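You operate a simulated robot arm through the tools that you are given. There is no shell and no other tool. Be economical: measure what you need, move in short steps, check, and stop when the job is done.

You are at the controls of a simulated robot arm. One attempt, no reset.

Task
Fetch the steel basket that says "wash" from the top of the white bench and stand it on the top of the wooden table. Put the spout bag with the earliest date from the board on the sacks on the shelf under the green table. Take the grey tub and put it on the shelf under the green table. Take the orange cloth and put it on the shelf under the grey bench. Put the colour card on the shelf under the grey bench. Press the meter key two times. Fetch the wash bottle and stand it on the shelf under the workbench. Fetch the grey round filter from the top of the workbench and set it on the shelf under the blue bench. Do these in any order. Set down upright: steel basket, spout bag, colour card, wash bottle, round filter.

The check looks at the end state, three seconds after you hand in, the way a careful person would. Anything else that was tipped, shoved, dropped, spilled or broken makes it a failure. Flat cloth is picked up by pressing the open fingertips on it (5 to 10 N) and closing them slowly along it; thin cloth reads only 2 to 8 mm in the jaws.

Robot
A 7-joint arm with a fingered hand on a trunk, on a base that drives. Base frame: it is fixed to the floor where the robot stands at the start and does not move with it; the origin is under the middle of the robot, x ahead of it, y to its left, z up; the surface under the hand at the start is at about z = 0.85. Readings come in m, rad, newtons and seconds.
With the tool pointing down near the work surface it reaches from about 0.34 to 0.76 m from the robot's upright axis, wherever it stands. Its first joint turns from -2.897 to 2.897 rad. Places, roughly: colour card [-4.25, 3, 0.75]; grey tub (13x12x9 cm) [-4.4, 2, 0.8]; meter key [-4.4, 3.1, 0.9]; orange cloth (10x7x6 cm) [-4.3, 0.9, 0.9]; round filter [-2, 3.75, 0.75]; shelf under the blue bench [-1.5, 0.4, 0.3]; shelf under the green table [-2.3, 1.9, 0.3]; shelf under the grey bench [-4.3, 2.9, 0.3]; shelf under the workbench [-1.2, 4, 0.3]; spout bag [0.25, -1.25, 0.75]; steel basket [0.5, 0, 1]; top of the wooden table [-1.5, 2.1, 0.9]; wash bottle [-4.25, 3.5, 0.75]. Payload 4 kg.
Tool frame: the origin (TCP) lies between the finger pads and is the grasp point; the fingertips stand 0.026 m ahead of it; z points along the fingers, y is the line along which they close. The gripper opens to 0.132 m. The gripper's body begins 0.073 m behind the TCP. The gripper is a hand of 4 fingers: y runs from the thumb to the fingers, the wrist lies at [0, 0, -0.239] in the tool frame.
Orientation is told as [roll, pitch, yaw] about the base's x, y, z axes, in that order, counted from this pose: with the fingers straight down and closing along the base's y, the tool's x points along the base's -x, its y along +y and its z along -z.

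Tools
- The arm moves only by the tool apply_moves. Its argument "deltas" is text: rows parted by semicolons, each of 6 numbers parted by spaces: the shift along the tool's x, y, z in m, then the turn, a rotation vector about the tool's x, y, z in rad. In form: tx ty tz ax ay az; .... A call has 1 to 20 rows; each row is the pose to reach, as a shift and turn from the pose commanded when the call began, along the tool's axes at that moment. A row lasts 0.2 s, in which the tool goes at most 0.05 m and 0.15 rad; a call with a longer step from one row to the next is refused whole. Where a pose cannot be reached the arm comes as near as it can. A force on the tool above 40 N (or 10 N above the force at the start of the call, whichever is more), or a blocked arm, ends the call early, and 0.2 s more pass. In this call time passes only in rows, and 0.2 s behind the last. It gives the time, the measured TCP pose, the force on the tool (base axes), the opening and the grip force at its end, in the units of the frame above (readings bear some noise), with the torque about the TCP (base axes, N m) and any sound that the robot's microphone picked up.
- Cameras (640 x 400 px; columns grow to the right, rows downward): "scene" is now at [-0.02, 0.1943, 1.5246]; the picture's right is [0.72, -0.69, -0.00], its down [-0.64, -0.67, -0.36] and it looks along [0.25, 0.26, -0.93] (base axes); focal length 214 px, centre (320, 200). "wrist" rides on the gripper at [0.068, 0.002, -0.097] in the tool frame; the picture's right is [-0.03, 1.00, 0.00], its down [-0.82, -0.02, -0.58] and it looks along [-0.58, -0.01, 0.82] (tool axes); focal length 270 px, centre (320, 200). There is no depth. A picture from a camera that has moved, and an enlarged one, comes with that camera's place and axes in the base frame and with its lens.
- camera(camera): a new picture of that camera. No time passes.
- lift_body(by): slides the trunk up (or, below 0, down) by that many m; the arm and the scene camera ride with it, the base frame stays. It gives what a move gives, with no picture.
- steer(legs): drives the robot by 1 to 6 legs, each [ahead, turn to the left] in m and rad, along the robot's own axes; the way and the turn of a leg run together, so that a leg with both is an arc; at most 1.5 m and 3.142 rad a leg. The arm and the cameras ride along, it lands a little off, and it stops where it bumps. It gives what a move gives.
- curl_fingers(finger1, finger2, finger3, thumb_bend): sets how far each is bent, from 0 (flat) to 100 (curled in); at 30 the hand is open as for a grip, at 70 the pads meet at the TCP. One left out holds its place. A second passes; each finger stops where it meets its share of the squeeze, and holds until it gets a number again. It is the only way to open and close the hand. It gives what a move gives, with no picture; readings hold the bend of each and the force on the fingers (four entries, about 0 where the hand has none), thumb and palm.
- aim_head(pan, tilt): turns the head with the scene camera to pan (to the left, within 2.705 rad either way) and tilt (down, from -0.506 to 1.204), counted from straight ahead of the robot. It gives what a move gives.
- enlarge(camera, box): a new picture of the part [left, top, right, bottom] of that camera's present view, enlarged. No time passes.
- hand_in(): hands the job in; it is judged then, once.

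Go step by step. Nothing tells you exact positions but the pictures and the camera data: compare them with the known pose of the tool, close in by small moves and look again before you grip or let go. The budget is 217 turns and 218 pictures, counting those below and the enlarged ones. Unless the task says otherwise, let go and move clear before handing in.

The tools are called after "Request:" as name(argument=value, ...) on one line, values as JSON. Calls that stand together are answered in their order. apply_moves: Moves the arm, as the interface text tells. Its arguments: {"type":"object","properties":{"deltas":{"type":"string"}},"required":["deltas"]} The other tools are called the same way: lift_body (by) slides the trunk up or down; curl_fingers (finger1, finger2, finger3, thumb_bend) moves the fingers one by one; steer (legs) drives the base; aim_head (pan, tilt) turns the head that bears the scene camera; camera (camera) takes a picture; enlarge (camera, box) takes an enlarged picture of a part of a camera's view; hand_in () hands the job in.

At the start:

```text
clock: 0.0
eef_pos: [0.3273, -0.3699, 1.0683]
tcp_rot: [-0.001, 0.0, 0.001]
ft_force: [-0.4, -1.4, 0.6]
ft_torque: [0.02, -0.01, 0.0]
gripper_width: 0.132
grasp_force: 0.0
shape: jaw
bend: [30.0, 30.0, 30.0, 30.0]
finger forces: [0.0, 0.0, 0.1, 0.1, 0.0, 0.0]
trunk travel left (down, up): [-0.525, 0.065]
robot x, y, heading: [0.0014, 0.0021, 0.002]
head pan, tilt: [0.806, 1.201]
```

scene: 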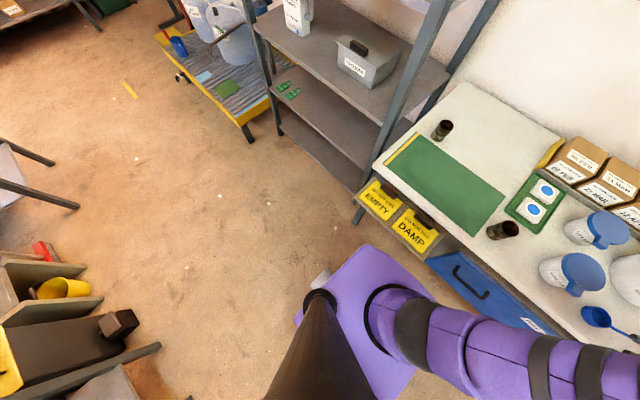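
wrist: 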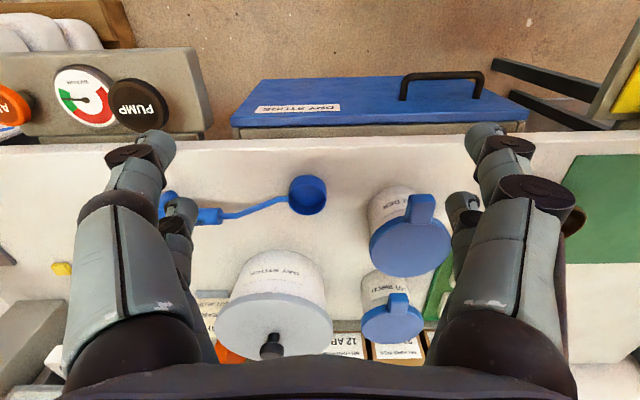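

I see a white bench ahead of the robot with jars and boxes; I start by looking around with the head toward the basket area and the bag.

Request:
aim_head(pan=0.0, tilt=0.7)

Request:
camera(camera="scene")

Request:
aim_head(pan=-1.2, tilt=0.6)

Request:
camera(camera="scene")

Request:
aim_head(pan=1.2, tilt=0.5)

Request:
camera(camera="scene")

Request:
aim_head(pan=2.4, tilt=0.4)

Request:
camera(camera="scene")

```text
clock: 1.1
eef_pos: [0.3276, -0.3694, 1.0679]
tcp_rot: [0.0, 0.0, 0.001]
ft_force: [0.4, -0.4, -0.5]
ft_torque: [-0.02, -0.01, 0.03]
gripper_width: 0.1317
grasp_force: 0.1
shape: jaw
bend: [30.0, 30.0, 30.0, 30.0]
finger forces: [0.0, 0.0, 0.1, 0.0, 0.1, 0.1]
trunk travel left (down, up): [-0.525, 0.065]
robot x, y, heading: [-0.0021, -0.0014, 0.002]
head pan, tilt: [0.0, 0.7]
```

```text
215 pictures are left
camera scene: at [0.0262, 0.1539, 1.5606], right [0.0, -1.0, 0.0], down [-0.64, 0.0, -0.76], along [0.76, 0.0, -0.64], focal length 214 px, centre (320, 200)
```

scene: 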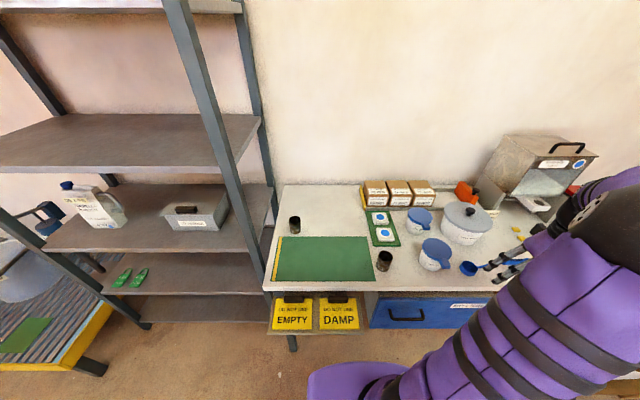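

```text
clock: 2.5
eef_pos: [0.3279, -0.3693, 1.0677]
tcp_rot: [0.001, 0.001, 0.0]
ft_force: [-0.4, 0.5, -0.3]
ft_torque: [-0.02, -0.01, 0.05]
gripper_width: 0.132
grasp_force: 0.1
shape: jaw
bend: [30.0, 30.0, 30.0, 30.0]
finger forces: [0.0, 0.0, 0.1, 0.1, 0.0, 0.0]
trunk travel left (down, up): [-0.525, 0.065]
robot x, y, heading: [0.0006, 0.0006, -0.001]
head pan, tilt: [-1.201, 0.6]
```

```text
214 pictures are left
camera scene: at [-0.0267, 0.0715, 1.5692], right [-0.93, -0.36, 0.0], down [-0.2, 0.53, -0.82], along [0.3, -0.77, -0.57], focal length 214 px, centre (320, 200)
```

scene: 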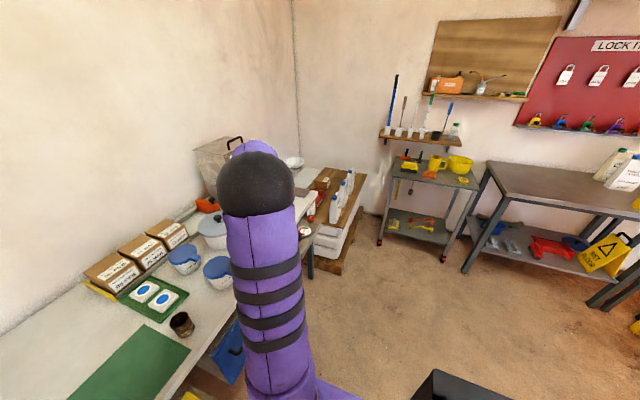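

```text
clock: 4.7
eef_pos: [0.3269, -0.3695, 1.0669]
tcp_rot: [0.0, 0.0, 0.001]
ft_force: [0.0, 0.5, 0.5]
ft_torque: [-0.02, 0.0, -0.01]
gripper_width: 0.1319
grasp_force: 0.0
shape: jaw
bend: [30.0, 30.0, 30.0, 30.0]
finger forces: [0.0, 0.0, 0.1, 0.0, 0.1, 0.0]
trunk travel left (down, up): [-0.525, 0.065]
robot x, y, heading: [0.0012, 0.0009, -0.001]
head pan, tilt: [1.201, 0.499]
```

```text
213 pictures are left
camera scene: at [-0.0258, 0.2387, 1.5783], right [0.93, -0.36, 0.0], down [-0.17, -0.45, -0.88], along [0.32, 0.82, -0.48], focal length 214 px, centre (320, 200)
```

scene: 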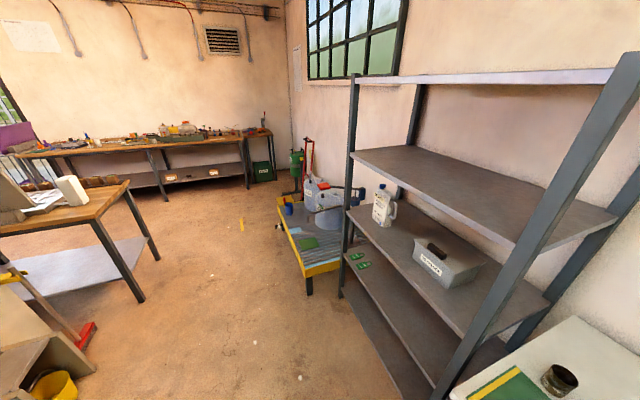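

```text
clock: 6.1
eef_pos: [0.3283, -0.37, 1.0672]
tcp_rot: [-0.001, -0.001, -0.001]
ft_force: [0.2, 0.3, -0.2]
ft_torque: [0.01, 0.0, 0.0]
gripper_width: 0.1317
grasp_force: 0.1
shape: jaw
bend: [30.0, 30.0, 30.0, 30.0]
finger forces: [0.0, 0.1, 0.1, 0.1, 0.0, 0.0]
trunk travel left (down, up): [-0.525, 0.065]
robot x, y, heading: [-0.0017, 0.0009, 0.005]
head pan, tilt: [2.4, 0.4]
```

```text
212 pictures are left
camera scene: at [-0.127, 0.2165, 1.5875], right [0.68, 0.74, 0.0], down [0.29, -0.26, -0.92], along [-0.68, 0.62, -0.39], focal length 214 px, centre (320, 200)
```

scene: 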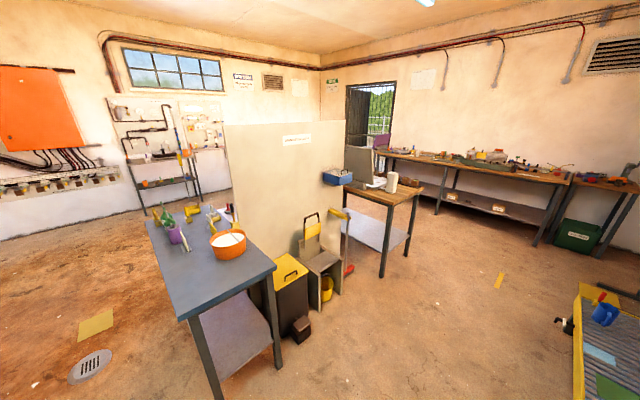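

The board with spout bags lies to my right; the white bench is ahead. I zoom in to find the basket and bags.

Request:
aim_head(pan=-1.2, tilt=0.6)

Request:
enlarge(camera="scene", box=[290, 150, 390, 290])

Request:
aim_head(pan=-0.4, tilt=0.6)

Request:
camera(camera="scene")

Request:
enlarge(camera="wrist", box=[160, 160, 480, 360])

```text
clock: 9.1
eef_pos: [0.3271, -0.37, 1.0675]
tcp_rot: [0.001, 0.001, 0.001]
ft_force: [-0.3, -0.5, -0.2]
ft_torque: [0.01, 0.01, 0.03]
gripper_width: 0.132
grasp_force: 0.1
shape: jaw
bend: [30.0, 30.0, 30.0, 30.0]
finger forces: [0.0, 0.0, 0.1, 0.0, 0.0, 0.1]
trunk travel left (down, up): [-0.525, 0.065]
robot x, y, heading: [0.0017, 0.0036, -0.006]
head pan, tilt: [-1.201, 0.6]
```

```text
2.86 times, centred on (340, 220) of scene
camera zoom: at [-0.0267, 0.0715, 1.5692], right [-0.93, -0.36, 0.0], down [-0.2, 0.53, -0.83], along [0.3, -0.77, -0.56], focal length 613 px, centre (263, 143)
```

zoom: 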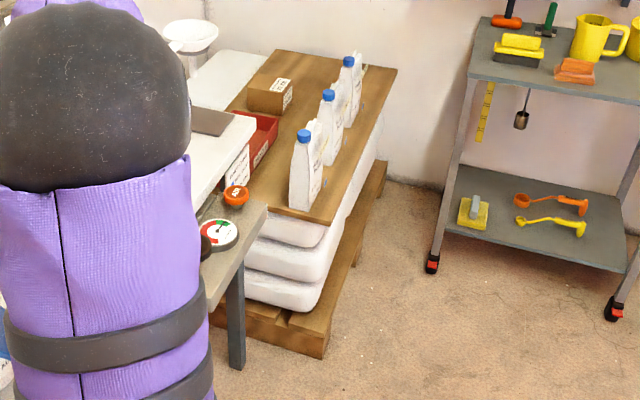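

```text
clock: 10.3
eef_pos: [0.3278, -0.369, 1.0688]
tcp_rot: [0.002, -0.001, 0.001]
ft_force: [-0.5, 0.1, 0.4]
ft_torque: [-0.01, -0.05, 0.01]
gripper_width: 0.1319
grasp_force: 0.2
shape: jaw
bend: [30.0, 30.0, 30.0, 30.0]
finger forces: [0.1, 0.1, 0.0, 0.0, 0.1, 0.0]
trunk travel left (down, up): [-0.525, 0.065]
robot x, y, heading: [-0.0012, 0.0026, 0.001]
head pan, tilt: [-0.4, 0.6]
```

```text
210 pictures are left
camera scene: at [0.0227, 0.1194, 1.5692], right [-0.39, -0.92, 0.0], down [-0.52, 0.22, -0.82], along [0.76, -0.32, -0.57], focal length 214 px, centre (320, 200)
```

scene: 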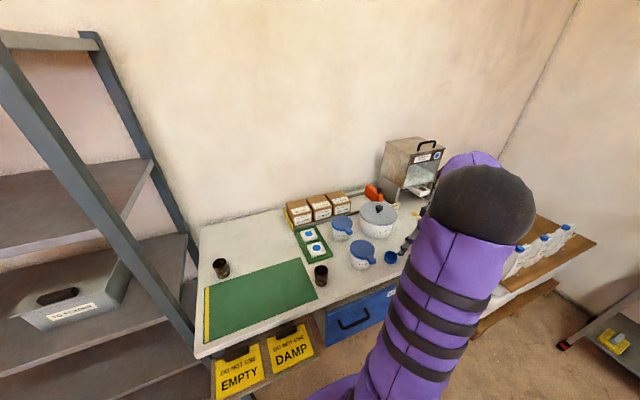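

```text
2.00 times, centred on (320, 260) of wrist
camera zoom: at [0.2585, -0.3687, 1.164], right [0.03, 1.0, 0.0], down [0.82, -0.02, 0.58], along [0.58, -0.01, -0.82], focal length 541 px, centre (320, 80)
```

zoom: 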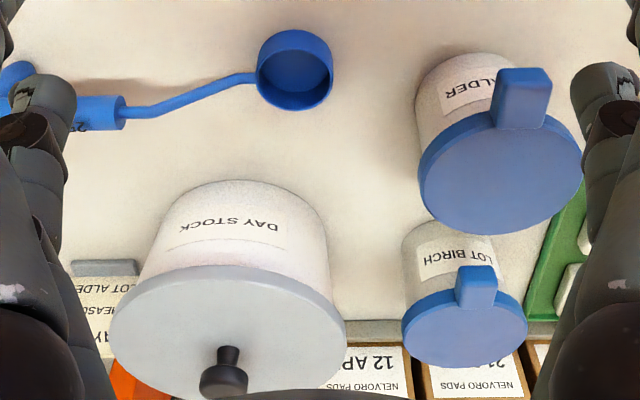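

Two small dark cylinders by the green mat may be the baskets; I zoom in on both.

Request:
enlarge(camera="scene", box=[190, 240, 350, 340])

Request:
enlarge(camera="scene", box=[280, 180, 440, 280])

Request:
aim_head(pan=0.2, tilt=1.1)

Request:
camera(camera="scene")

```text
4.00 times, centred on (270, 290) of scene
camera zoom: at [0.0227, 0.1194, 1.5692], right [-0.39, -0.92, 0.0], down [-0.52, 0.22, -0.82], along [0.76, -0.32, -0.57], focal length 858 px, centre (520, -160)
```

zoom: 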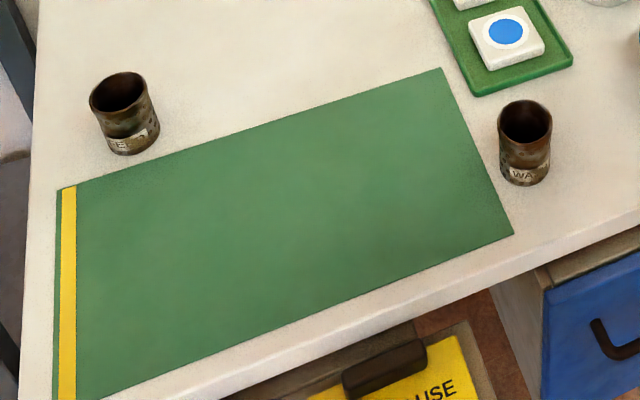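

```text
4.00 times, centred on (360, 230) of scene
camera zoom: at [0.0227, 0.1194, 1.5692], right [-0.39, -0.92, 0.0], down [-0.52, 0.22, -0.82], along [0.76, -0.32, -0.57], focal length 858 px, centre (160, 80)
```

zoom: 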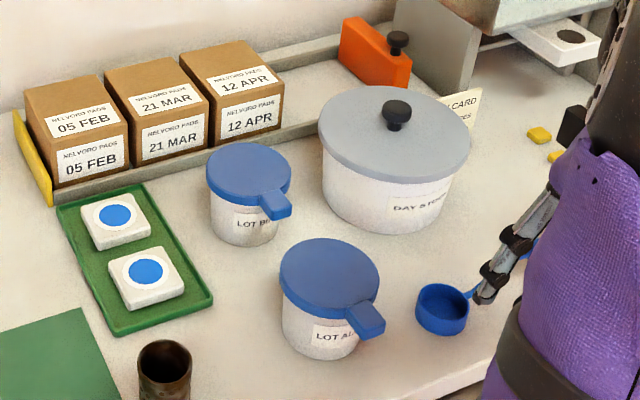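

```text
clock: 11.3
eef_pos: [0.3283, -0.3702, 1.0679]
tcp_rot: [-0.001, 0.0, 0.0]
ft_force: [0.0, 0.0, -0.5]
ft_torque: [-0.01, -0.03, 0.02]
gripper_width: 0.1319
grasp_force: 0.1
shape: jaw
bend: [30.0, 30.0, 30.0, 30.0]
finger forces: [0.0, 0.0, 0.0, 0.0, 0.1, 0.0]
trunk travel left (down, up): [-0.525, 0.065]
robot x, y, heading: [0.001, -0.0007, 0.005]
head pan, tilt: [0.201, 1.1]
```

```text
206 pictures are left
camera scene: at [0.0032, 0.1664, 1.5307], right [0.2, -0.98, 0.0], down [-0.87, -0.18, -0.45], along [0.45, 0.09, -0.89], focal length 214 px, centre (320, 200)
```

scene: 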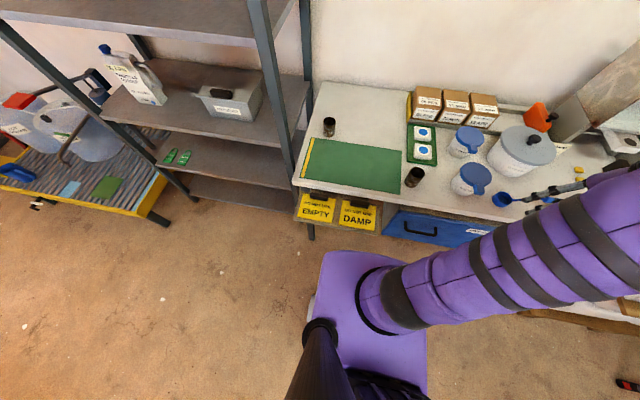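

The basket labelled "WA.." (wash) stands at about [0.487, -0.075]. I move the hand above it and look with the wrist camera.

Request:
apply_moves(deltas="-0.02 0.042 0 0 0 0; -0.04 0.084 0 0 0 0; -0.06 0.126 0 0 0 0; -0.08 0.168 0 0 0 0; -0.1 0.21 0 0 0 0; -0.12 0.252 0 0 0 0; -0.14 0.294 0 0 0 0; -0.16 0.294 0 0 0 0")

Request:
camera(camera="wrist")

Request:
camera(camera="scene")

```text
clock: 13.1
eef_pos: [0.4887, -0.0756, 1.0679]
tcp_rot: [0.001, 0.002, -0.002]
ft_force: [0.6, 0.7, 0.0]
ft_torque: [-0.03, -0.02, 0.01]
gripper_width: 0.1317
grasp_force: 0.0
shape: jaw
bend: [30.0, 30.0, 30.0, 30.0]
finger forces: [0.0, 0.0, 0.0, 0.0, 0.0, 0.0]
trunk travel left (down, up): [-0.525, 0.065]
robot x, y, heading: [0.0022, 0.0024, 0.001]
head pan, tilt: [0.201, 1.1]
```

```text
205 pictures are left
camera wrist: at [0.4195, -0.074, 1.1634], right [0.03, 1.0, 0.0], down [0.82, -0.02, 0.58], along [0.58, -0.02, -0.82], focal length 270 px, centre (320, 200)
```

wrist: 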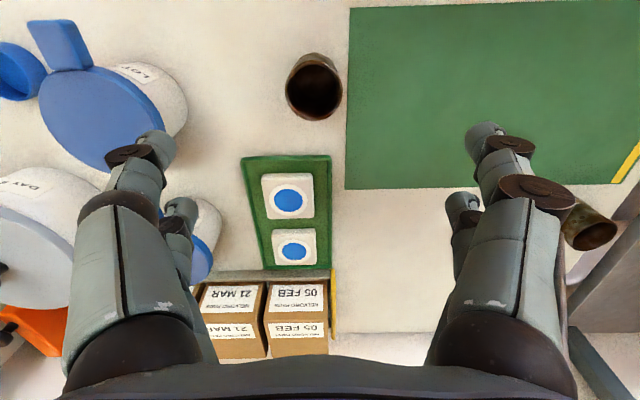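

```text
204 pictures are left
camera scene: at [0.0034, 0.1668, 1.5306], right [0.2, -0.98, 0.0], down [-0.87, -0.18, -0.45], along [0.44, 0.09, -0.89], focal length 214 px, centre (320, 200)
```

scene: 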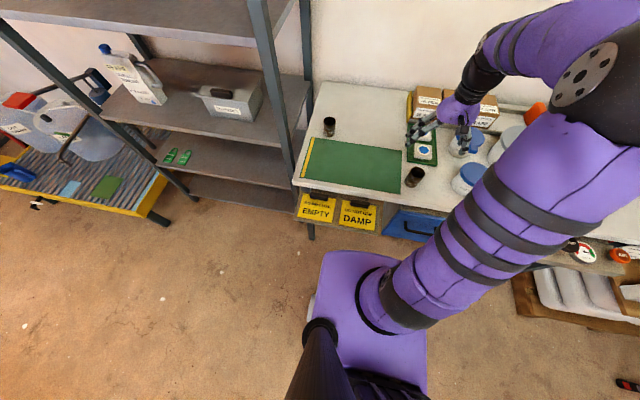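

The wash basket's rim centre computes to about [0.476, -0.081]. I centre and descend, then look again.

Request:
apply_moves(deltas="0.011 -0.006 0 0 0 0; 0.011 -0.006 0.04 0 0 0; 0.011 -0.006 0.08 0 0 0; 0.011 -0.006 0.11 0 0 0; 0.011 -0.006 0.11 0 0 0")

Request:
camera(camera="wrist")

Request:
enlarge(camera="scene", box=[360, 80, 520, 220])

```text
clock: 14.3
eef_pos: [0.4777, -0.081, 0.9581]
tcp_rot: [0.001, -0.001, -0.001]
ft_force: [-0.2, 1.3, -0.7]
ft_torque: [0.02, -0.01, 0.0]
gripper_width: 0.132
grasp_force: 0.0
shape: jaw
bend: [30.0, 30.0, 30.0, 30.0]
finger forces: [0.0, 0.0, 0.1, 0.0, 0.0, 0.1]
trunk travel left (down, up): [-0.525, 0.065]
robot x, y, heading: [0.0033, 0.0013, -0.0]
head pan, tilt: [0.201, 1.1]
```

```text
203 pictures are left
camera wrist: at [0.4082, -0.0812, 1.0543], right [0.03, 1.0, 0.0], down [0.82, -0.02, 0.58], along [0.58, -0.01, -0.82], focal length 270 px, centre (320, 200)
```

wrist: 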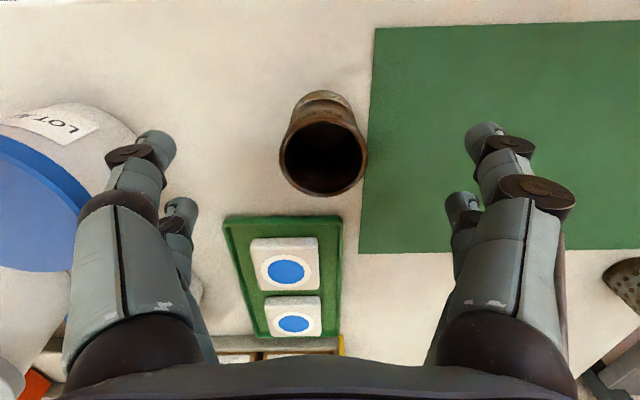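

```text
2.86 times, centred on (440, 150) of scene
camera zoom: at [0.0033, 0.1665, 1.5306], right [0.2, -0.98, 0.0], down [-0.87, -0.18, -0.45], along [0.44, 0.09, -0.89], focal length 613 px, centre (-23, 343)
```

zoom: 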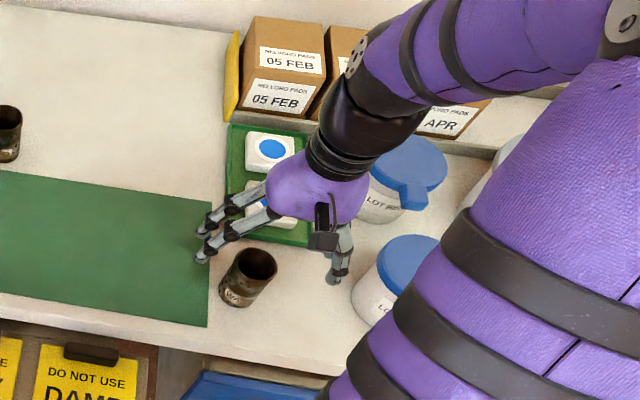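

The rim lies at [0.474, -0.080], z 0.922. I lower around it and close the fingers.

Request:
apply_moves(deltas="0.004 0.001 0.02 0 0 0; 0.004 0.001 0.05 0 0 0; 0.004 0.001 0.064 0 0 0; 0.004 0.001 0.064 0 0 0")

Request:
curl_fingers(finger1=55, finger2=55, finger3=55, thumb_bend=55)

Request:
camera(camera="wrist")

```text
clock: 15.3
eef_pos: [0.4732, -0.0819, 0.8941]
tcp_rot: [0.001, 0.0, 0.0]
ft_force: [-0.3, 0.3, -0.2]
ft_torque: [0.01, 0.0, -0.01]
gripper_width: 0.1318
grasp_force: 0.1
shape: jaw
bend: [30.0, 30.0, 30.0, 30.0]
finger forces: [0.0, 0.1, 0.1, 0.0, 0.1, 0.1]
trunk travel left (down, up): [-0.525, 0.065]
robot x, y, heading: [-0.0018, -0.0008, -0.004]
head pan, tilt: [0.201, 1.1]
```

```text
clock: 16.3
eef_pos: [0.4735, -0.0819, 0.8947]
tcp_rot: [-0.001, 0.001, -0.001]
ft_force: [0.4, 0.9, 0.2]
ft_torque: [0.0, 0.0, 0.0]
gripper_width: 0.0495
grasp_force: 0.0
shape: fingers
bend: [55.0, 55.0, 55.0, 55.0]
finger forces: [0.1, 0.1, 0.0, 0.0, 0.1, 0.1]
trunk travel left (down, up): [-0.525, 0.065]
robot x, y, heading: [-0.0009, 0.002, -0.001]
head pan, tilt: [0.201, 1.1]
```

```text
201 pictures are left
camera wrist: at [0.4044, -0.0804, 0.9903], right [0.03, 1.0, 0.0], down [0.82, -0.02, 0.58], along [0.58, -0.01, -0.82], focal length 270 px, centre (320, 200)
```

wrist: 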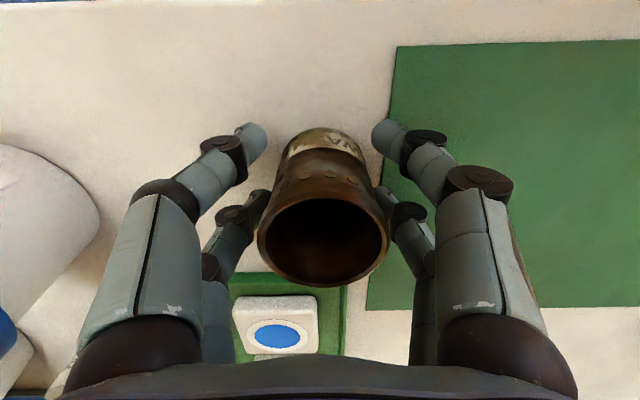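

The fingers nearly touch the basket evenly; I close further.

Request:
curl_fingers(finger1=70, finger2=70, finger3=70, thumb_bend=70)

Request:
apply_moves(deltas="0 0 -0.02 0 0 0; 0 0 -0.05 0 0 0; 0 0 -0.09 0 0 0; 0 0 -0.13 0 0 0; 0 0 -0.17 0 0 0; 0 0 -0.17 0 0 0")

Request:
camera(camera="wrist")

```text
clock: 17.3
eef_pos: [0.4732, -0.0811, 0.8937]
tcp_rot: [0.001, 0.002, 0.001]
ft_force: [0.3, 1.0, -1.1]
ft_torque: [-0.01, 0.03, 0.0]
gripper_width: 0.0211
grasp_force: 12.8
shape: fingers
bend: [63.0, 61.0, 62.0, 66.0]
finger forces: [5.7, 7.1, 5.9, 0.0, 6.5, 0.0]
trunk travel left (down, up): [-0.525, 0.065]
robot x, y, heading: [0.0032, 0.0011, 0.001]
head pan, tilt: [0.201, 1.1]
```

```text
clock: 18.7
eef_pos: [0.4715, -0.0815, 1.0648]
tcp_rot: [0.0, 0.0, 0.0]
ft_force: [0.1, -0.5, -1.1]
ft_torque: [0.0, -0.01, -0.03]
gripper_width: 0.0214
grasp_force: 12.1
shape: fingers
bend: [63.0, 61.0, 62.0, 67.0]
finger forces: [5.8, 7.1, 6.0, 0.0, 6.4, 0.0]
trunk travel left (down, up): [-0.525, 0.065]
robot x, y, heading: [-0.0035, -0.0024, -0.002]
head pan, tilt: [0.201, 1.1]
```

```text
200 pictures are left
camera wrist: at [0.4029, -0.0805, 1.1614], right [0.03, 1.0, 0.0], down [0.82, -0.02, 0.58], along [0.58, -0.01, -0.82], focal length 270 px, centre (320, 200)
```

wrist: 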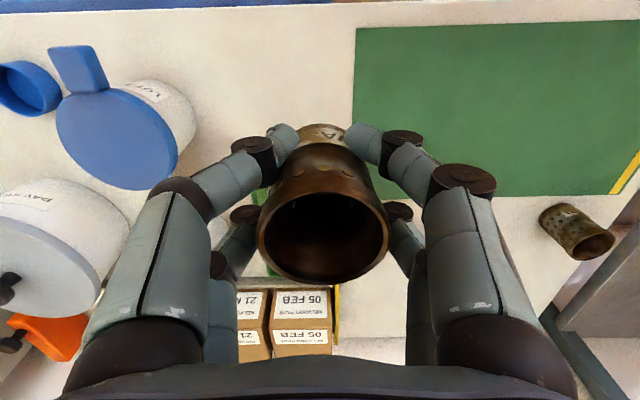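

The basket is held firmly. I retract the arm close, then drive between the benches toward the wooden table.

Request:
apply_moves(deltas="0.03 0.02 -0.01 0 0 0; 0.06 0.04 -0.02 0 0 0; 0.09 0.06 -0.03 0 0 0; 0.1 0.08 -0.04 0 0 0")

Request:
steer(legs=[[0, 1.736], [1.2, 0]])

Request:
aim_head(pan=0.9, tilt=0.6)

Request:
camera(camera="scene")

```text
clock: 19.7
eef_pos: [0.3714, -0.0001, 1.1043]
tcp_rot: [0.001, 0.001, 0.0]
ft_force: [-0.5, -0.7, -0.4]
ft_torque: [0.01, 0.02, 0.02]
gripper_width: 0.0212
grasp_force: 13.5
shape: fingers
bend: [63.0, 61.0, 62.0, 67.0]
finger forces: [5.7, 7.3, 6.0, 0.0, 6.4, 0.0]
trunk travel left (down, up): [-0.525, 0.065]
robot x, y, heading: [-0.0008, 0.0022, 0.001]
head pan, tilt: [0.201, 1.1]
```

```text
clock: 30.5
eef_pos: [-0.2717, 1.5574, 1.1051]
tcp_rot: [0.001, 0.0, 1.746]
ft_force: [0.6, -0.2, -1.3]
ft_torque: [-0.02, 0.05, 0.01]
gripper_width: 0.0212
grasp_force: 12.2
shape: fingers
bend: [63.0, 61.0, 62.0, 67.0]
finger forces: [5.5, 7.1, 6.1, 0.0, 6.1, 0.0]
trunk travel left (down, up): [-0.525, 0.065]
robot x, y, heading: [-0.2077, 1.1919, 1.745]
head pan, tilt: [0.201, 1.1]
```

```text
clock: 31.5
eef_pos: [-0.2725, 1.5567, 1.1046]
tcp_rot: [0.001, 0.0, 1.744]
ft_force: [-0.7, -0.3, -1.2]
ft_torque: [0.04, 0.03, -0.04]
gripper_width: 0.0209
grasp_force: 12.4
shape: fingers
bend: [63.0, 61.0, 62.0, 67.0]
finger forces: [5.7, 7.0, 5.9, 0.1, 6.2, 0.1]
trunk travel left (down, up): [-0.525, 0.065]
robot x, y, heading: [-0.2067, 1.1913, 1.741]
head pan, tilt: [0.901, 0.6]
```

```text
199 pictures are left
camera scene: at [-0.4252, 1.1478, 1.5692], right [0.48, 0.88, 0.0], down [0.5, -0.27, -0.82], along [-0.72, 0.39, -0.57], focal length 214 px, centre (320, 200)
```

scene: 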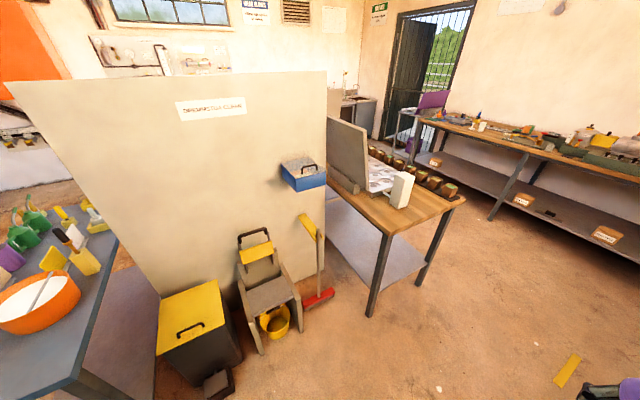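

The near end of the wooden table is free around [-1.03, 2.16]. I drive on beside it and face it.

Request:
steer(legs=[[0.97, 0], [0, 1.4]])

Request:
aim_head(pan=0.0, tilt=0.9)

Request:
camera(camera="scene")

Request:
camera(camera="wrist")

```text
clock: 40.4
eef_pos: [-0.7482, 2.1458, 1.1038]
tcp_rot: [-0.002, 0.001, 3.138]
ft_force: [0.2, 1.3, -0.3]
ft_torque: [-0.02, 0.01, 0.06]
gripper_width: 0.0209
grasp_force: 12.6
shape: fingers
bend: [63.0, 61.0, 62.0, 67.0]
finger forces: [5.5, 7.0, 6.0, 0.0, 6.0, 0.0]
trunk travel left (down, up): [-0.525, 0.065]
robot x, y, heading: [-0.3738, 2.143, 3.14]
head pan, tilt: [0.901, 0.6]
```

```text
clock: 41.6
eef_pos: [-0.748, 2.1465, 1.1049]
tcp_rot: [0.0, -0.001, 3.137]
ft_force: [-0.4, 0.0, -0.5]
ft_torque: [0.03, 0.0, 0.01]
gripper_width: 0.0207
grasp_force: 12.3
shape: fingers
bend: [63.0, 61.0, 62.0, 67.0]
finger forces: [5.5, 6.9, 6.1, 0.0, 6.2, 0.1]
trunk travel left (down, up): [-0.525, 0.065]
robot x, y, heading: [-0.3792, 2.1429, 3.138]
head pan, tilt: [0.0, 0.901]
```

```text
198 pictures are left
camera scene: at [-0.3907, 1.9919, 1.5445], right [0.0, 1.0, 0.0], down [0.78, 0.0, -0.62], along [-0.62, 0.0, -0.78], focal length 214 px, centre (320, 200)
```

scene: 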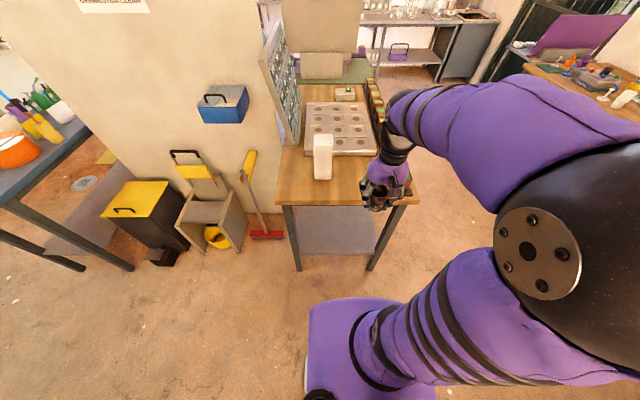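

```text
197 pictures are left
camera wrist: at [-0.6807, 2.1428, 1.201], right [-0.03, -1.0, 0.0], down [-0.82, 0.02, 0.58], along [-0.58, 0.02, -0.82], focal length 270 px, centre (320, 200)
```

wrist: 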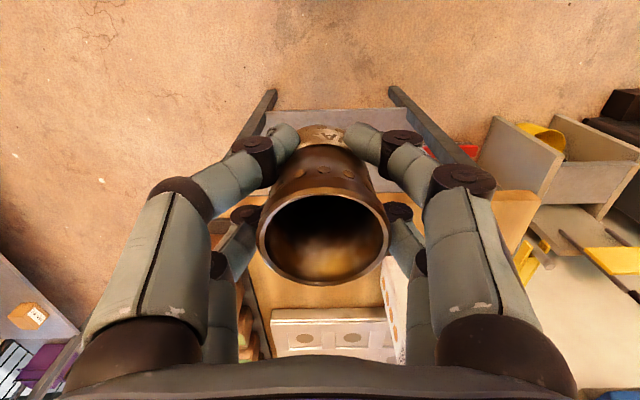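

The near end is clear between the white block and the cups; I extend over [-1.0, 2.18] and lower partway.

Request:
apply_moves(deltas="-0.045 -0.007 0 0 0 0; -0.09 -0.014 0 0 0 0; -0.135 -0.021 0 0 0 0; -0.18 -0.028 0 0 0 0; -0.225 -0.035 0 0 0 0; -0.255 -0.035 0.03 0 0 0; -0.255 -0.035 0.07 0 0 0; -0.255 -0.035 0.11 0 0 0; -0.255 -0.035 0.14 0 0 0; -0.255 -0.035 0.14 0 0 0")

Request:
enlarge(camera="scene", box=[260, 80, 460, 220])

Request:
camera(camera="wrist")

```text
clock: 43.8
eef_pos: [-1.003, 2.1811, 0.964]
tcp_rot: [0.001, 0.0, 3.137]
ft_force: [0.0, -0.6, -0.9]
ft_torque: [0.01, 0.0, -0.01]
gripper_width: 0.0206
grasp_force: 13.0
shape: fingers
bend: [63.0, 61.0, 62.0, 67.0]
finger forces: [5.6, 7.2, 6.1, 0.0, 6.2, 0.0]
trunk travel left (down, up): [-0.525, 0.065]
robot x, y, heading: [-0.3742, 2.1431, 3.145]
head pan, tilt: [0.0, 0.901]
```

```text
2.86 times, centred on (360, 150) of scene
camera zoom: at [-0.391, 1.992, 1.5444], right [0.0, 1.0, 0.0], down [0.78, 0.0, -0.62], along [-0.62, 0.0, -0.78], focal length 613 px, centre (206, 343)
```

zoom: 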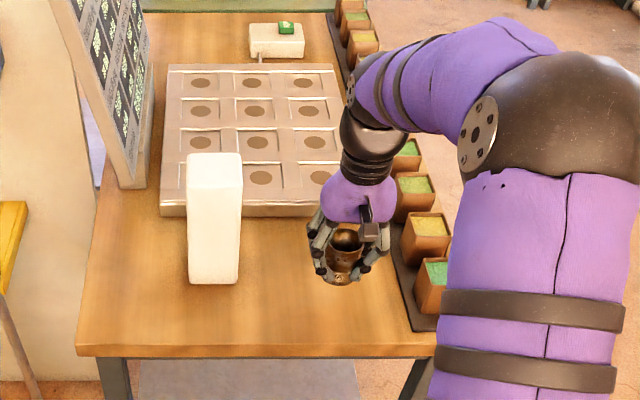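

```text
195 pictures are left
camera wrist: at [-0.9351, 2.1776, 1.0606], right [-0.03, -1.0, 0.0], down [-0.82, 0.02, 0.58], along [-0.58, 0.02, -0.82], focal length 270 px, centre (320, 200)
```

wrist: 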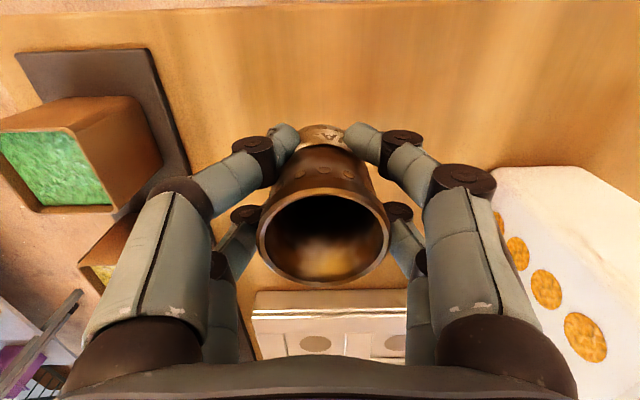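

I shift 2 cm toward the table edge for clearance and lower gently until contact.

Request:
apply_moves(deltas="0.02 0 0.02 0 0 0; 0.02 0 0.045 0 0 0; 0.02 0 0.045 0 0 0")

Request:
enlarge(camera="scene", box=[300, 110, 440, 210])

Request:
apply_moves(deltas="0 0 0.006 0 0 0; 0 0 0.012 0 0 0; 0 0 0.012 0 0 0")

```text
clock: 44.6
eef_pos: [-0.9824, 2.181, 0.9194]
tcp_rot: [0.001, 0.0, 3.138]
ft_force: [-0.2, -0.5, -0.8]
ft_torque: [0.03, 0.01, -0.01]
gripper_width: 0.0206
grasp_force: 12.3
shape: fingers
bend: [63.0, 61.0, 62.0, 67.0]
finger forces: [5.6, 7.2, 6.1, 0.0, 6.3, 0.1]
trunk travel left (down, up): [-0.525, 0.065]
robot x, y, heading: [-0.3753, 2.1447, 3.142]
head pan, tilt: [0.0, 0.901]
```

```text
4.00 times, centred on (370, 160) of scene
camera zoom: at [-0.3912, 1.992, 1.5444], right [0.0, 1.0, 0.0], down [0.78, 0.0, -0.62], along [-0.62, 0.0, -0.78], focal length 858 px, centre (120, 360)
```

zoom: 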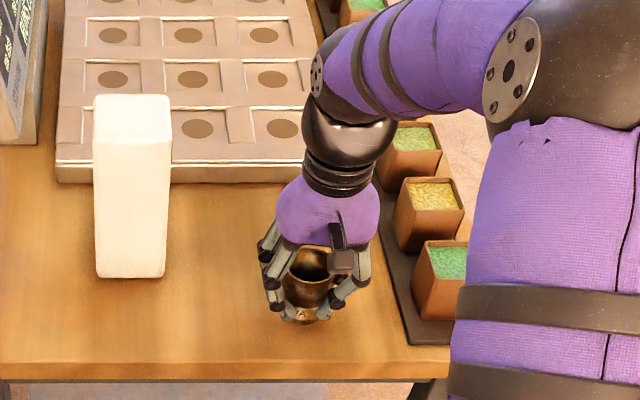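

```text
clock: 45.4
eef_pos: [-0.9835, 2.1823, 0.9077]
tcp_rot: [0.0, 0.0, 3.138]
ft_force: [0.3, 0.9, -1.4]
ft_torque: [0.02, 0.03, -0.02]
gripper_width: 0.0204
grasp_force: 12.7
shape: fingers
bend: [63.0, 61.0, 62.0, 67.0]
finger forces: [5.7, 7.1, 6.1, 0.1, 6.2, 0.0]
trunk travel left (down, up): [-0.525, 0.065]
robot x, y, heading: [-0.3751, 2.1477, 3.138]
head pan, tilt: [0.0, 0.901]
```

No contact yet; I keep lowering in small steps.

Request:
apply_moves(deltas="0 0 0.004 0 0 0; 0 0 0.008 0 0 0; 0 0 0.008 0 0 0")

Request:
apply_moves(deltas="0 0 0.004 0 0 0; 0 0 0.007 0 0 0; 0 0 0.007 0 0 0")

Request:
enlarge(camera="scene", box=[300, 110, 440, 210])

```text
clock: 46.2
eef_pos: [-0.9832, 2.1812, 0.9004]
tcp_rot: [-0.001, -0.002, 3.139]
ft_force: [0.1, 0.5, 17.5]
ft_torque: [-0.08, -0.03, 0.02]
gripper_width: 0.02
grasp_force: 16.6
shape: fingers
bend: [65.0, 63.0, 63.0, 67.0]
finger forces: [7.4, 9.1, 7.8, 0.1, 8.1, 0.0]
trunk travel left (down, up): [-0.525, 0.065]
robot x, y, heading: [-0.3758, 2.1429, 3.144]
head pan, tilt: [0.0, 0.901]
```

```text
clock: 47.0
eef_pos: [-0.9826, 2.1808, 0.8943]
tcp_rot: [-0.002, -0.007, 3.138]
ft_force: [-5.5, 0.0, 29.6]
ft_torque: [-0.03, 0.16, -0.02]
gripper_width: 0.0195
grasp_force: 19.9
shape: fingers
bend: [66.0, 64.0, 65.0, 68.0]
finger forces: [8.0, 12.0, 10.6, 0.0, 9.4, 0.1]
trunk travel left (down, up): [-0.525, 0.065]
robot x, y, heading: [-0.3758, 2.1421, 3.141]
head pan, tilt: [0.0, 0.901]
```

```text
4.00 times, centred on (370, 160) of scene
camera zoom: at [-0.3886, 1.9919, 1.5446], right [0.0, 1.0, 0.0], down [0.78, 0.0, -0.62], along [-0.62, 0.0, -0.78], focal length 858 px, centre (120, 360)
```

zoom: 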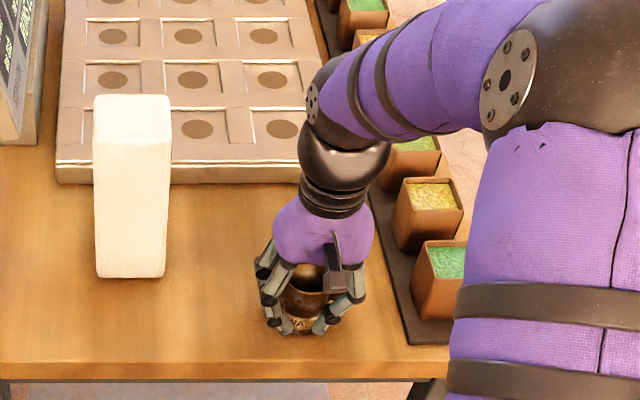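

The basket stands on the table now. I relieve the pressure and open partly, then rise.

Request:
apply_moves(deltas="0 0 -0.005 0 0 0; 0 0 -0.008 0 0 0")

Request:
curl_fingers(finger1=48, finger2=48, finger3=48, thumb_bend=48)

Request:
apply_moves(deltas="0 0 -0.04 0 0 0; 0 0 -0.08 0 0 0; 0 0 -0.12 0 0 0; 0 0 -0.16 0 0 0; 0 0 -0.2 0 0 0; 0 0 -0.2 0 0 0")

Request:
camera(camera="wrist")

Request:
enlarge(camera="scene", box=[260, 80, 460, 220])

```text
clock: 47.6
eef_pos: [-0.9826, 2.1817, 0.8975]
tcp_rot: [0.0, 0.006, 3.138]
ft_force: [0.4, -0.2, -0.4]
ft_torque: [0.0, -0.02, 0.01]
gripper_width: 0.0202
grasp_force: 15.0
shape: fingers
bend: [65.0, 63.0, 63.0, 67.0]
finger forces: [6.6, 8.3, 7.5, 0.0, 7.4, 0.0]
trunk travel left (down, up): [-0.525, 0.065]
robot x, y, heading: [-0.3734, 2.1441, 3.139]
head pan, tilt: [0.0, 0.901]
```

```text
clock: 48.6
eef_pos: [-0.9839, 2.1817, 0.9006]
tcp_rot: [0.0, 0.0, 3.137]
ft_force: [0.4, 0.0, -0.4]
ft_torque: [0.03, 0.01, -0.01]
gripper_width: 0.0722
grasp_force: 0.0
shape: fingers
bend: [48.0, 48.0, 48.0, 48.0]
finger forces: [0.0, 0.0, 0.0, 0.0, 0.0, 0.0]
trunk travel left (down, up): [-0.525, 0.065]
robot x, y, heading: [-0.3779, 2.1403, 3.135]
head pan, tilt: [0.0, 0.901]
```

```text
clock: 50.0
eef_pos: [-0.9839, 2.1835, 1.1012]
tcp_rot: [-0.001, 0.0, 3.14]
ft_force: [0.5, 0.8, -0.1]
ft_torque: [-0.03, -0.02, -0.01]
gripper_width: 0.0721
grasp_force: 0.0
shape: fingers
bend: [48.0, 48.0, 48.0, 48.0]
finger forces: [0.1, 0.1, 0.0, 0.1, 0.0, 0.1]
trunk travel left (down, up): [-0.525, 0.065]
robot x, y, heading: [-0.3733, 2.1442, 3.141]
head pan, tilt: [0.0, 0.901]
```

```text
192 pictures are left
camera wrist: at [-0.916, 2.1788, 1.1967], right [-0.03, -1.0, 0.0], down [-0.82, 0.02, 0.58], along [-0.58, 0.02, -0.82], focal length 270 px, centre (320, 200)
```

wrist: 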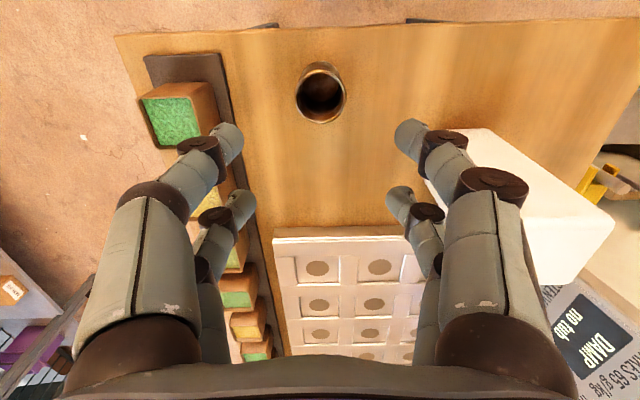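

```text
2.86 times, centred on (360, 150) of scene
camera zoom: at [-0.3906, 1.9919, 1.5444], right [0.0, 1.0, 0.0], down [0.78, 0.0, -0.62], along [-0.62, 0.0, -0.78], focal length 613 px, centre (206, 343)
```

zoom: 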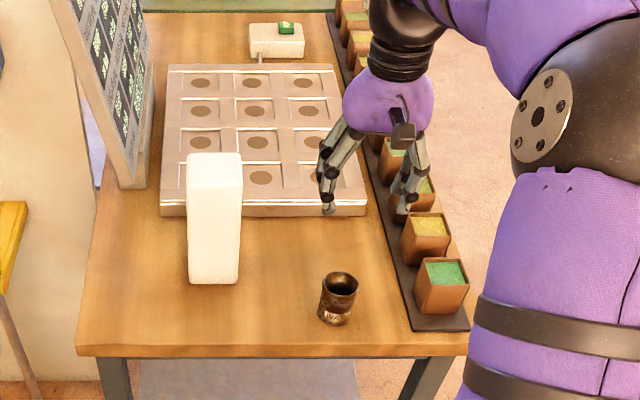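

The basket stands upright with its label. I retract the arm and look toward the workbench for the round filter.

Request:
apply_moves(deltas="0.05 0 0 0 0 0; 0.1 0 0 0 0 0; 0.15 0 0 0 0 0; 0.2 0.02 0 0 0 0; 0.24 0.035 0 0 0 0")

Request:
aim_head(pan=-0.8, tilt=0.5)

Request:
camera(camera="scene")

Request:
enlarge(camera="scene", box=[150, 60, 470, 260])

```text
refused: row 4 steps farther than a row can; nothing moved
```

```text
clock: 51.1
eef_pos: [-0.9843, 2.1826, 1.0998]
tcp_rot: [0.001, 0.0, 3.138]
ft_force: [0.1, -0.3, -0.5]
ft_torque: [-0.01, 0.0, 0.01]
gripper_width: 0.0719
grasp_force: 0.1
shape: fingers
bend: [48.0, 48.0, 48.0, 48.0]
finger forces: [0.1, 0.0, 0.1, 0.1, 0.1, 0.0]
trunk travel left (down, up): [-0.525, 0.065]
robot x, y, heading: [-0.3763, 2.1408, 3.14]
head pan, tilt: [-0.799, 0.499]
```

```text
190 pictures are left
camera scene: at [-0.3786, 2.0571, 1.5783], right [0.72, 0.7, 0.0], down [0.33, -0.34, -0.88], along [-0.61, 0.63, -0.48], focal length 214 px, centre (320, 200)
```

scene: 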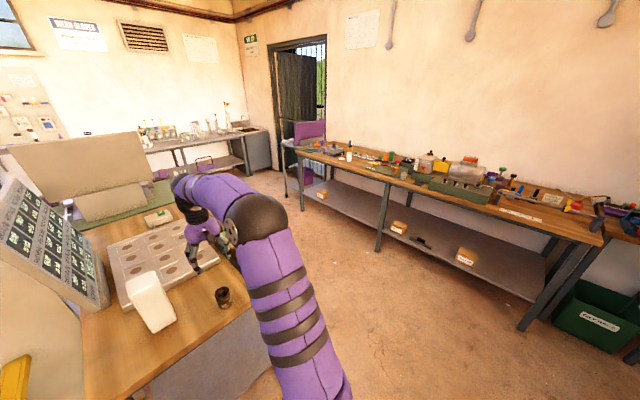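

```text
2.00 times, centred on (310, 160) of scene
camera zoom: at [-0.3786, 2.0571, 1.5783], right [0.72, 0.7, 0.0], down [0.33, -0.34, -0.88], along [-0.61, 0.63, -0.48], focal length 429 px, centre (340, 280)
```

zoom: 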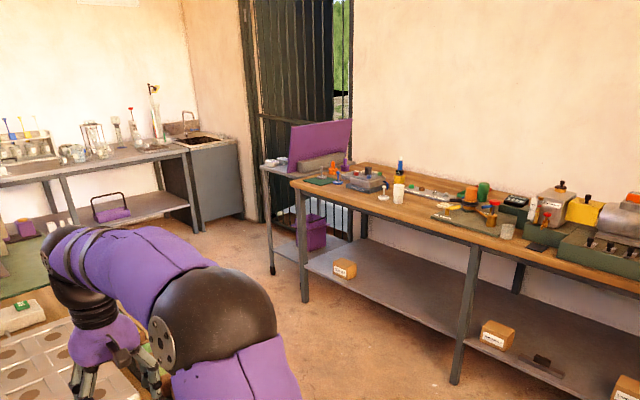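

The workbench runs along y≈3.7+. I retract and drive round the wooden table to stand before the workbench at about x=-2.

Request:
apply_moves(deltas="0.045 0 0 0 0 0; 0.09 0 0 0 0 0; 0.135 0 0 0 0 0; 0.18 0.02 0 0 0 0; 0.22 0.035 0 0 0 0; 0.235 0.035 0 0 0 0")

Request:
steer(legs=[[0, -1.45], [0.97, 0], [0, 1.45], [1.4, 0]])

Request:
aim_head(pan=-1.2, tilt=0.7)

Request:
camera(camera="scene")

Request:
aim_head(pan=0.3, tilt=0.5)

Request:
camera(camera="scene")

```text
clock: 52.5
eef_pos: [-0.7476, 2.144, 1.1011]
tcp_rot: [-0.001, 0.001, 3.138]
ft_force: [-0.8, 0.4, -1.0]
ft_torque: [-0.02, -0.01, 0.0]
gripper_width: 0.072
grasp_force: 0.0
shape: fingers
bend: [48.0, 48.0, 48.0, 48.0]
finger forces: [0.0, 0.0, 0.0, 0.0, 0.0, 0.0]
trunk travel left (down, up): [-0.525, 0.065]
robot x, y, heading: [-0.373, 2.1469, 3.141]
head pan, tilt: [-0.799, 0.499]
```

```text
clock: 72.0
eef_pos: [-2.2497, 3.1148, 1.1014]
tcp_rot: [-0.001, -0.001, 3.132]
ft_force: [-0.4, 0.1, -0.4]
ft_torque: [0.01, 0.0, 0.0]
gripper_width: 0.0724
grasp_force: 0.0
shape: fingers
bend: [48.0, 48.0, 48.0, 48.0]
finger forces: [0.1, 0.1, 0.0, 0.0, 0.0, 0.0]
trunk travel left (down, up): [-0.525, 0.065]
robot x, y, heading: [-1.8749, 3.1098, 3.134]
head pan, tilt: [-0.799, 0.499]
```

```text
clock: 72.8
eef_pos: [-2.2496, 3.1128, 1.1014]
tcp_rot: [0.0, 0.0, 3.131]
ft_force: [-0.2, 0.6, 0.6]
ft_torque: [-0.02, -0.01, 0.01]
gripper_width: 0.0722
grasp_force: 0.1
shape: fingers
bend: [48.0, 48.0, 48.0, 48.0]
finger forces: [0.0, 0.0, 0.0, 0.1, 0.1, 0.0]
trunk travel left (down, up): [-0.525, 0.065]
robot x, y, heading: [-1.8741, 3.1107, 3.129]
head pan, tilt: [-1.201, 0.7]
```

```text
188 pictures are left
camera scene: at [-1.847, 3.0364, 1.5606], right [0.94, 0.35, 0.0], down [0.23, -0.6, -0.77], along [-0.27, 0.72, -0.64], focal length 214 px, centre (320, 200)
```

scene: 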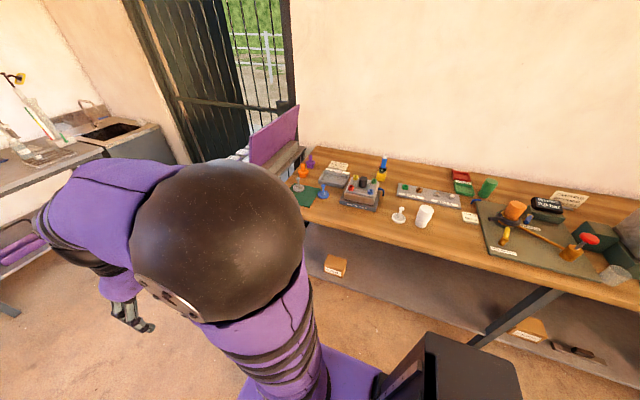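

```text
clock: 74.4
eef_pos: [-2.2491, 3.1126, 1.1012]
tcp_rot: [-0.001, 0.0, 3.132]
ft_force: [0.7, -0.4, 0.0]
ft_torque: [-0.02, -0.01, 0.01]
gripper_width: 0.0721
grasp_force: 0.0
shape: fingers
bend: [48.0, 48.0, 48.0, 48.0]
finger forces: [0.1, 0.0, 0.0, 0.0, 0.0, 0.0]
trunk travel left (down, up): [-0.525, 0.065]
robot x, y, heading: [-1.8728, 3.1133, 3.125]
head pan, tilt: [0.3, 0.499]
```

```text
187 pictures are left
camera scene: at [-1.9042, 2.9309, 1.5783], right [-0.29, 0.96, 0.0], down [0.46, 0.14, -0.88], along [-0.84, -0.25, -0.48], focal length 214 px, centre (320, 200)
```

scene: 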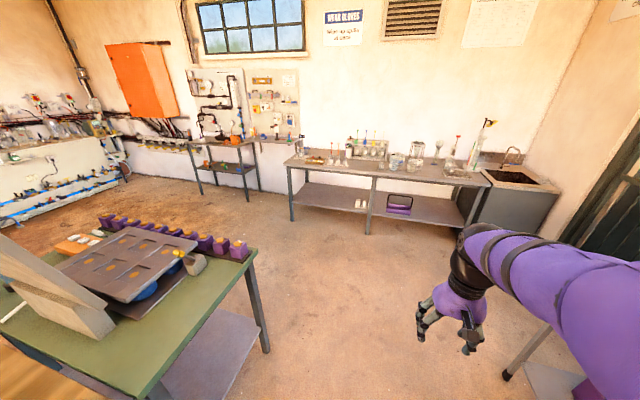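

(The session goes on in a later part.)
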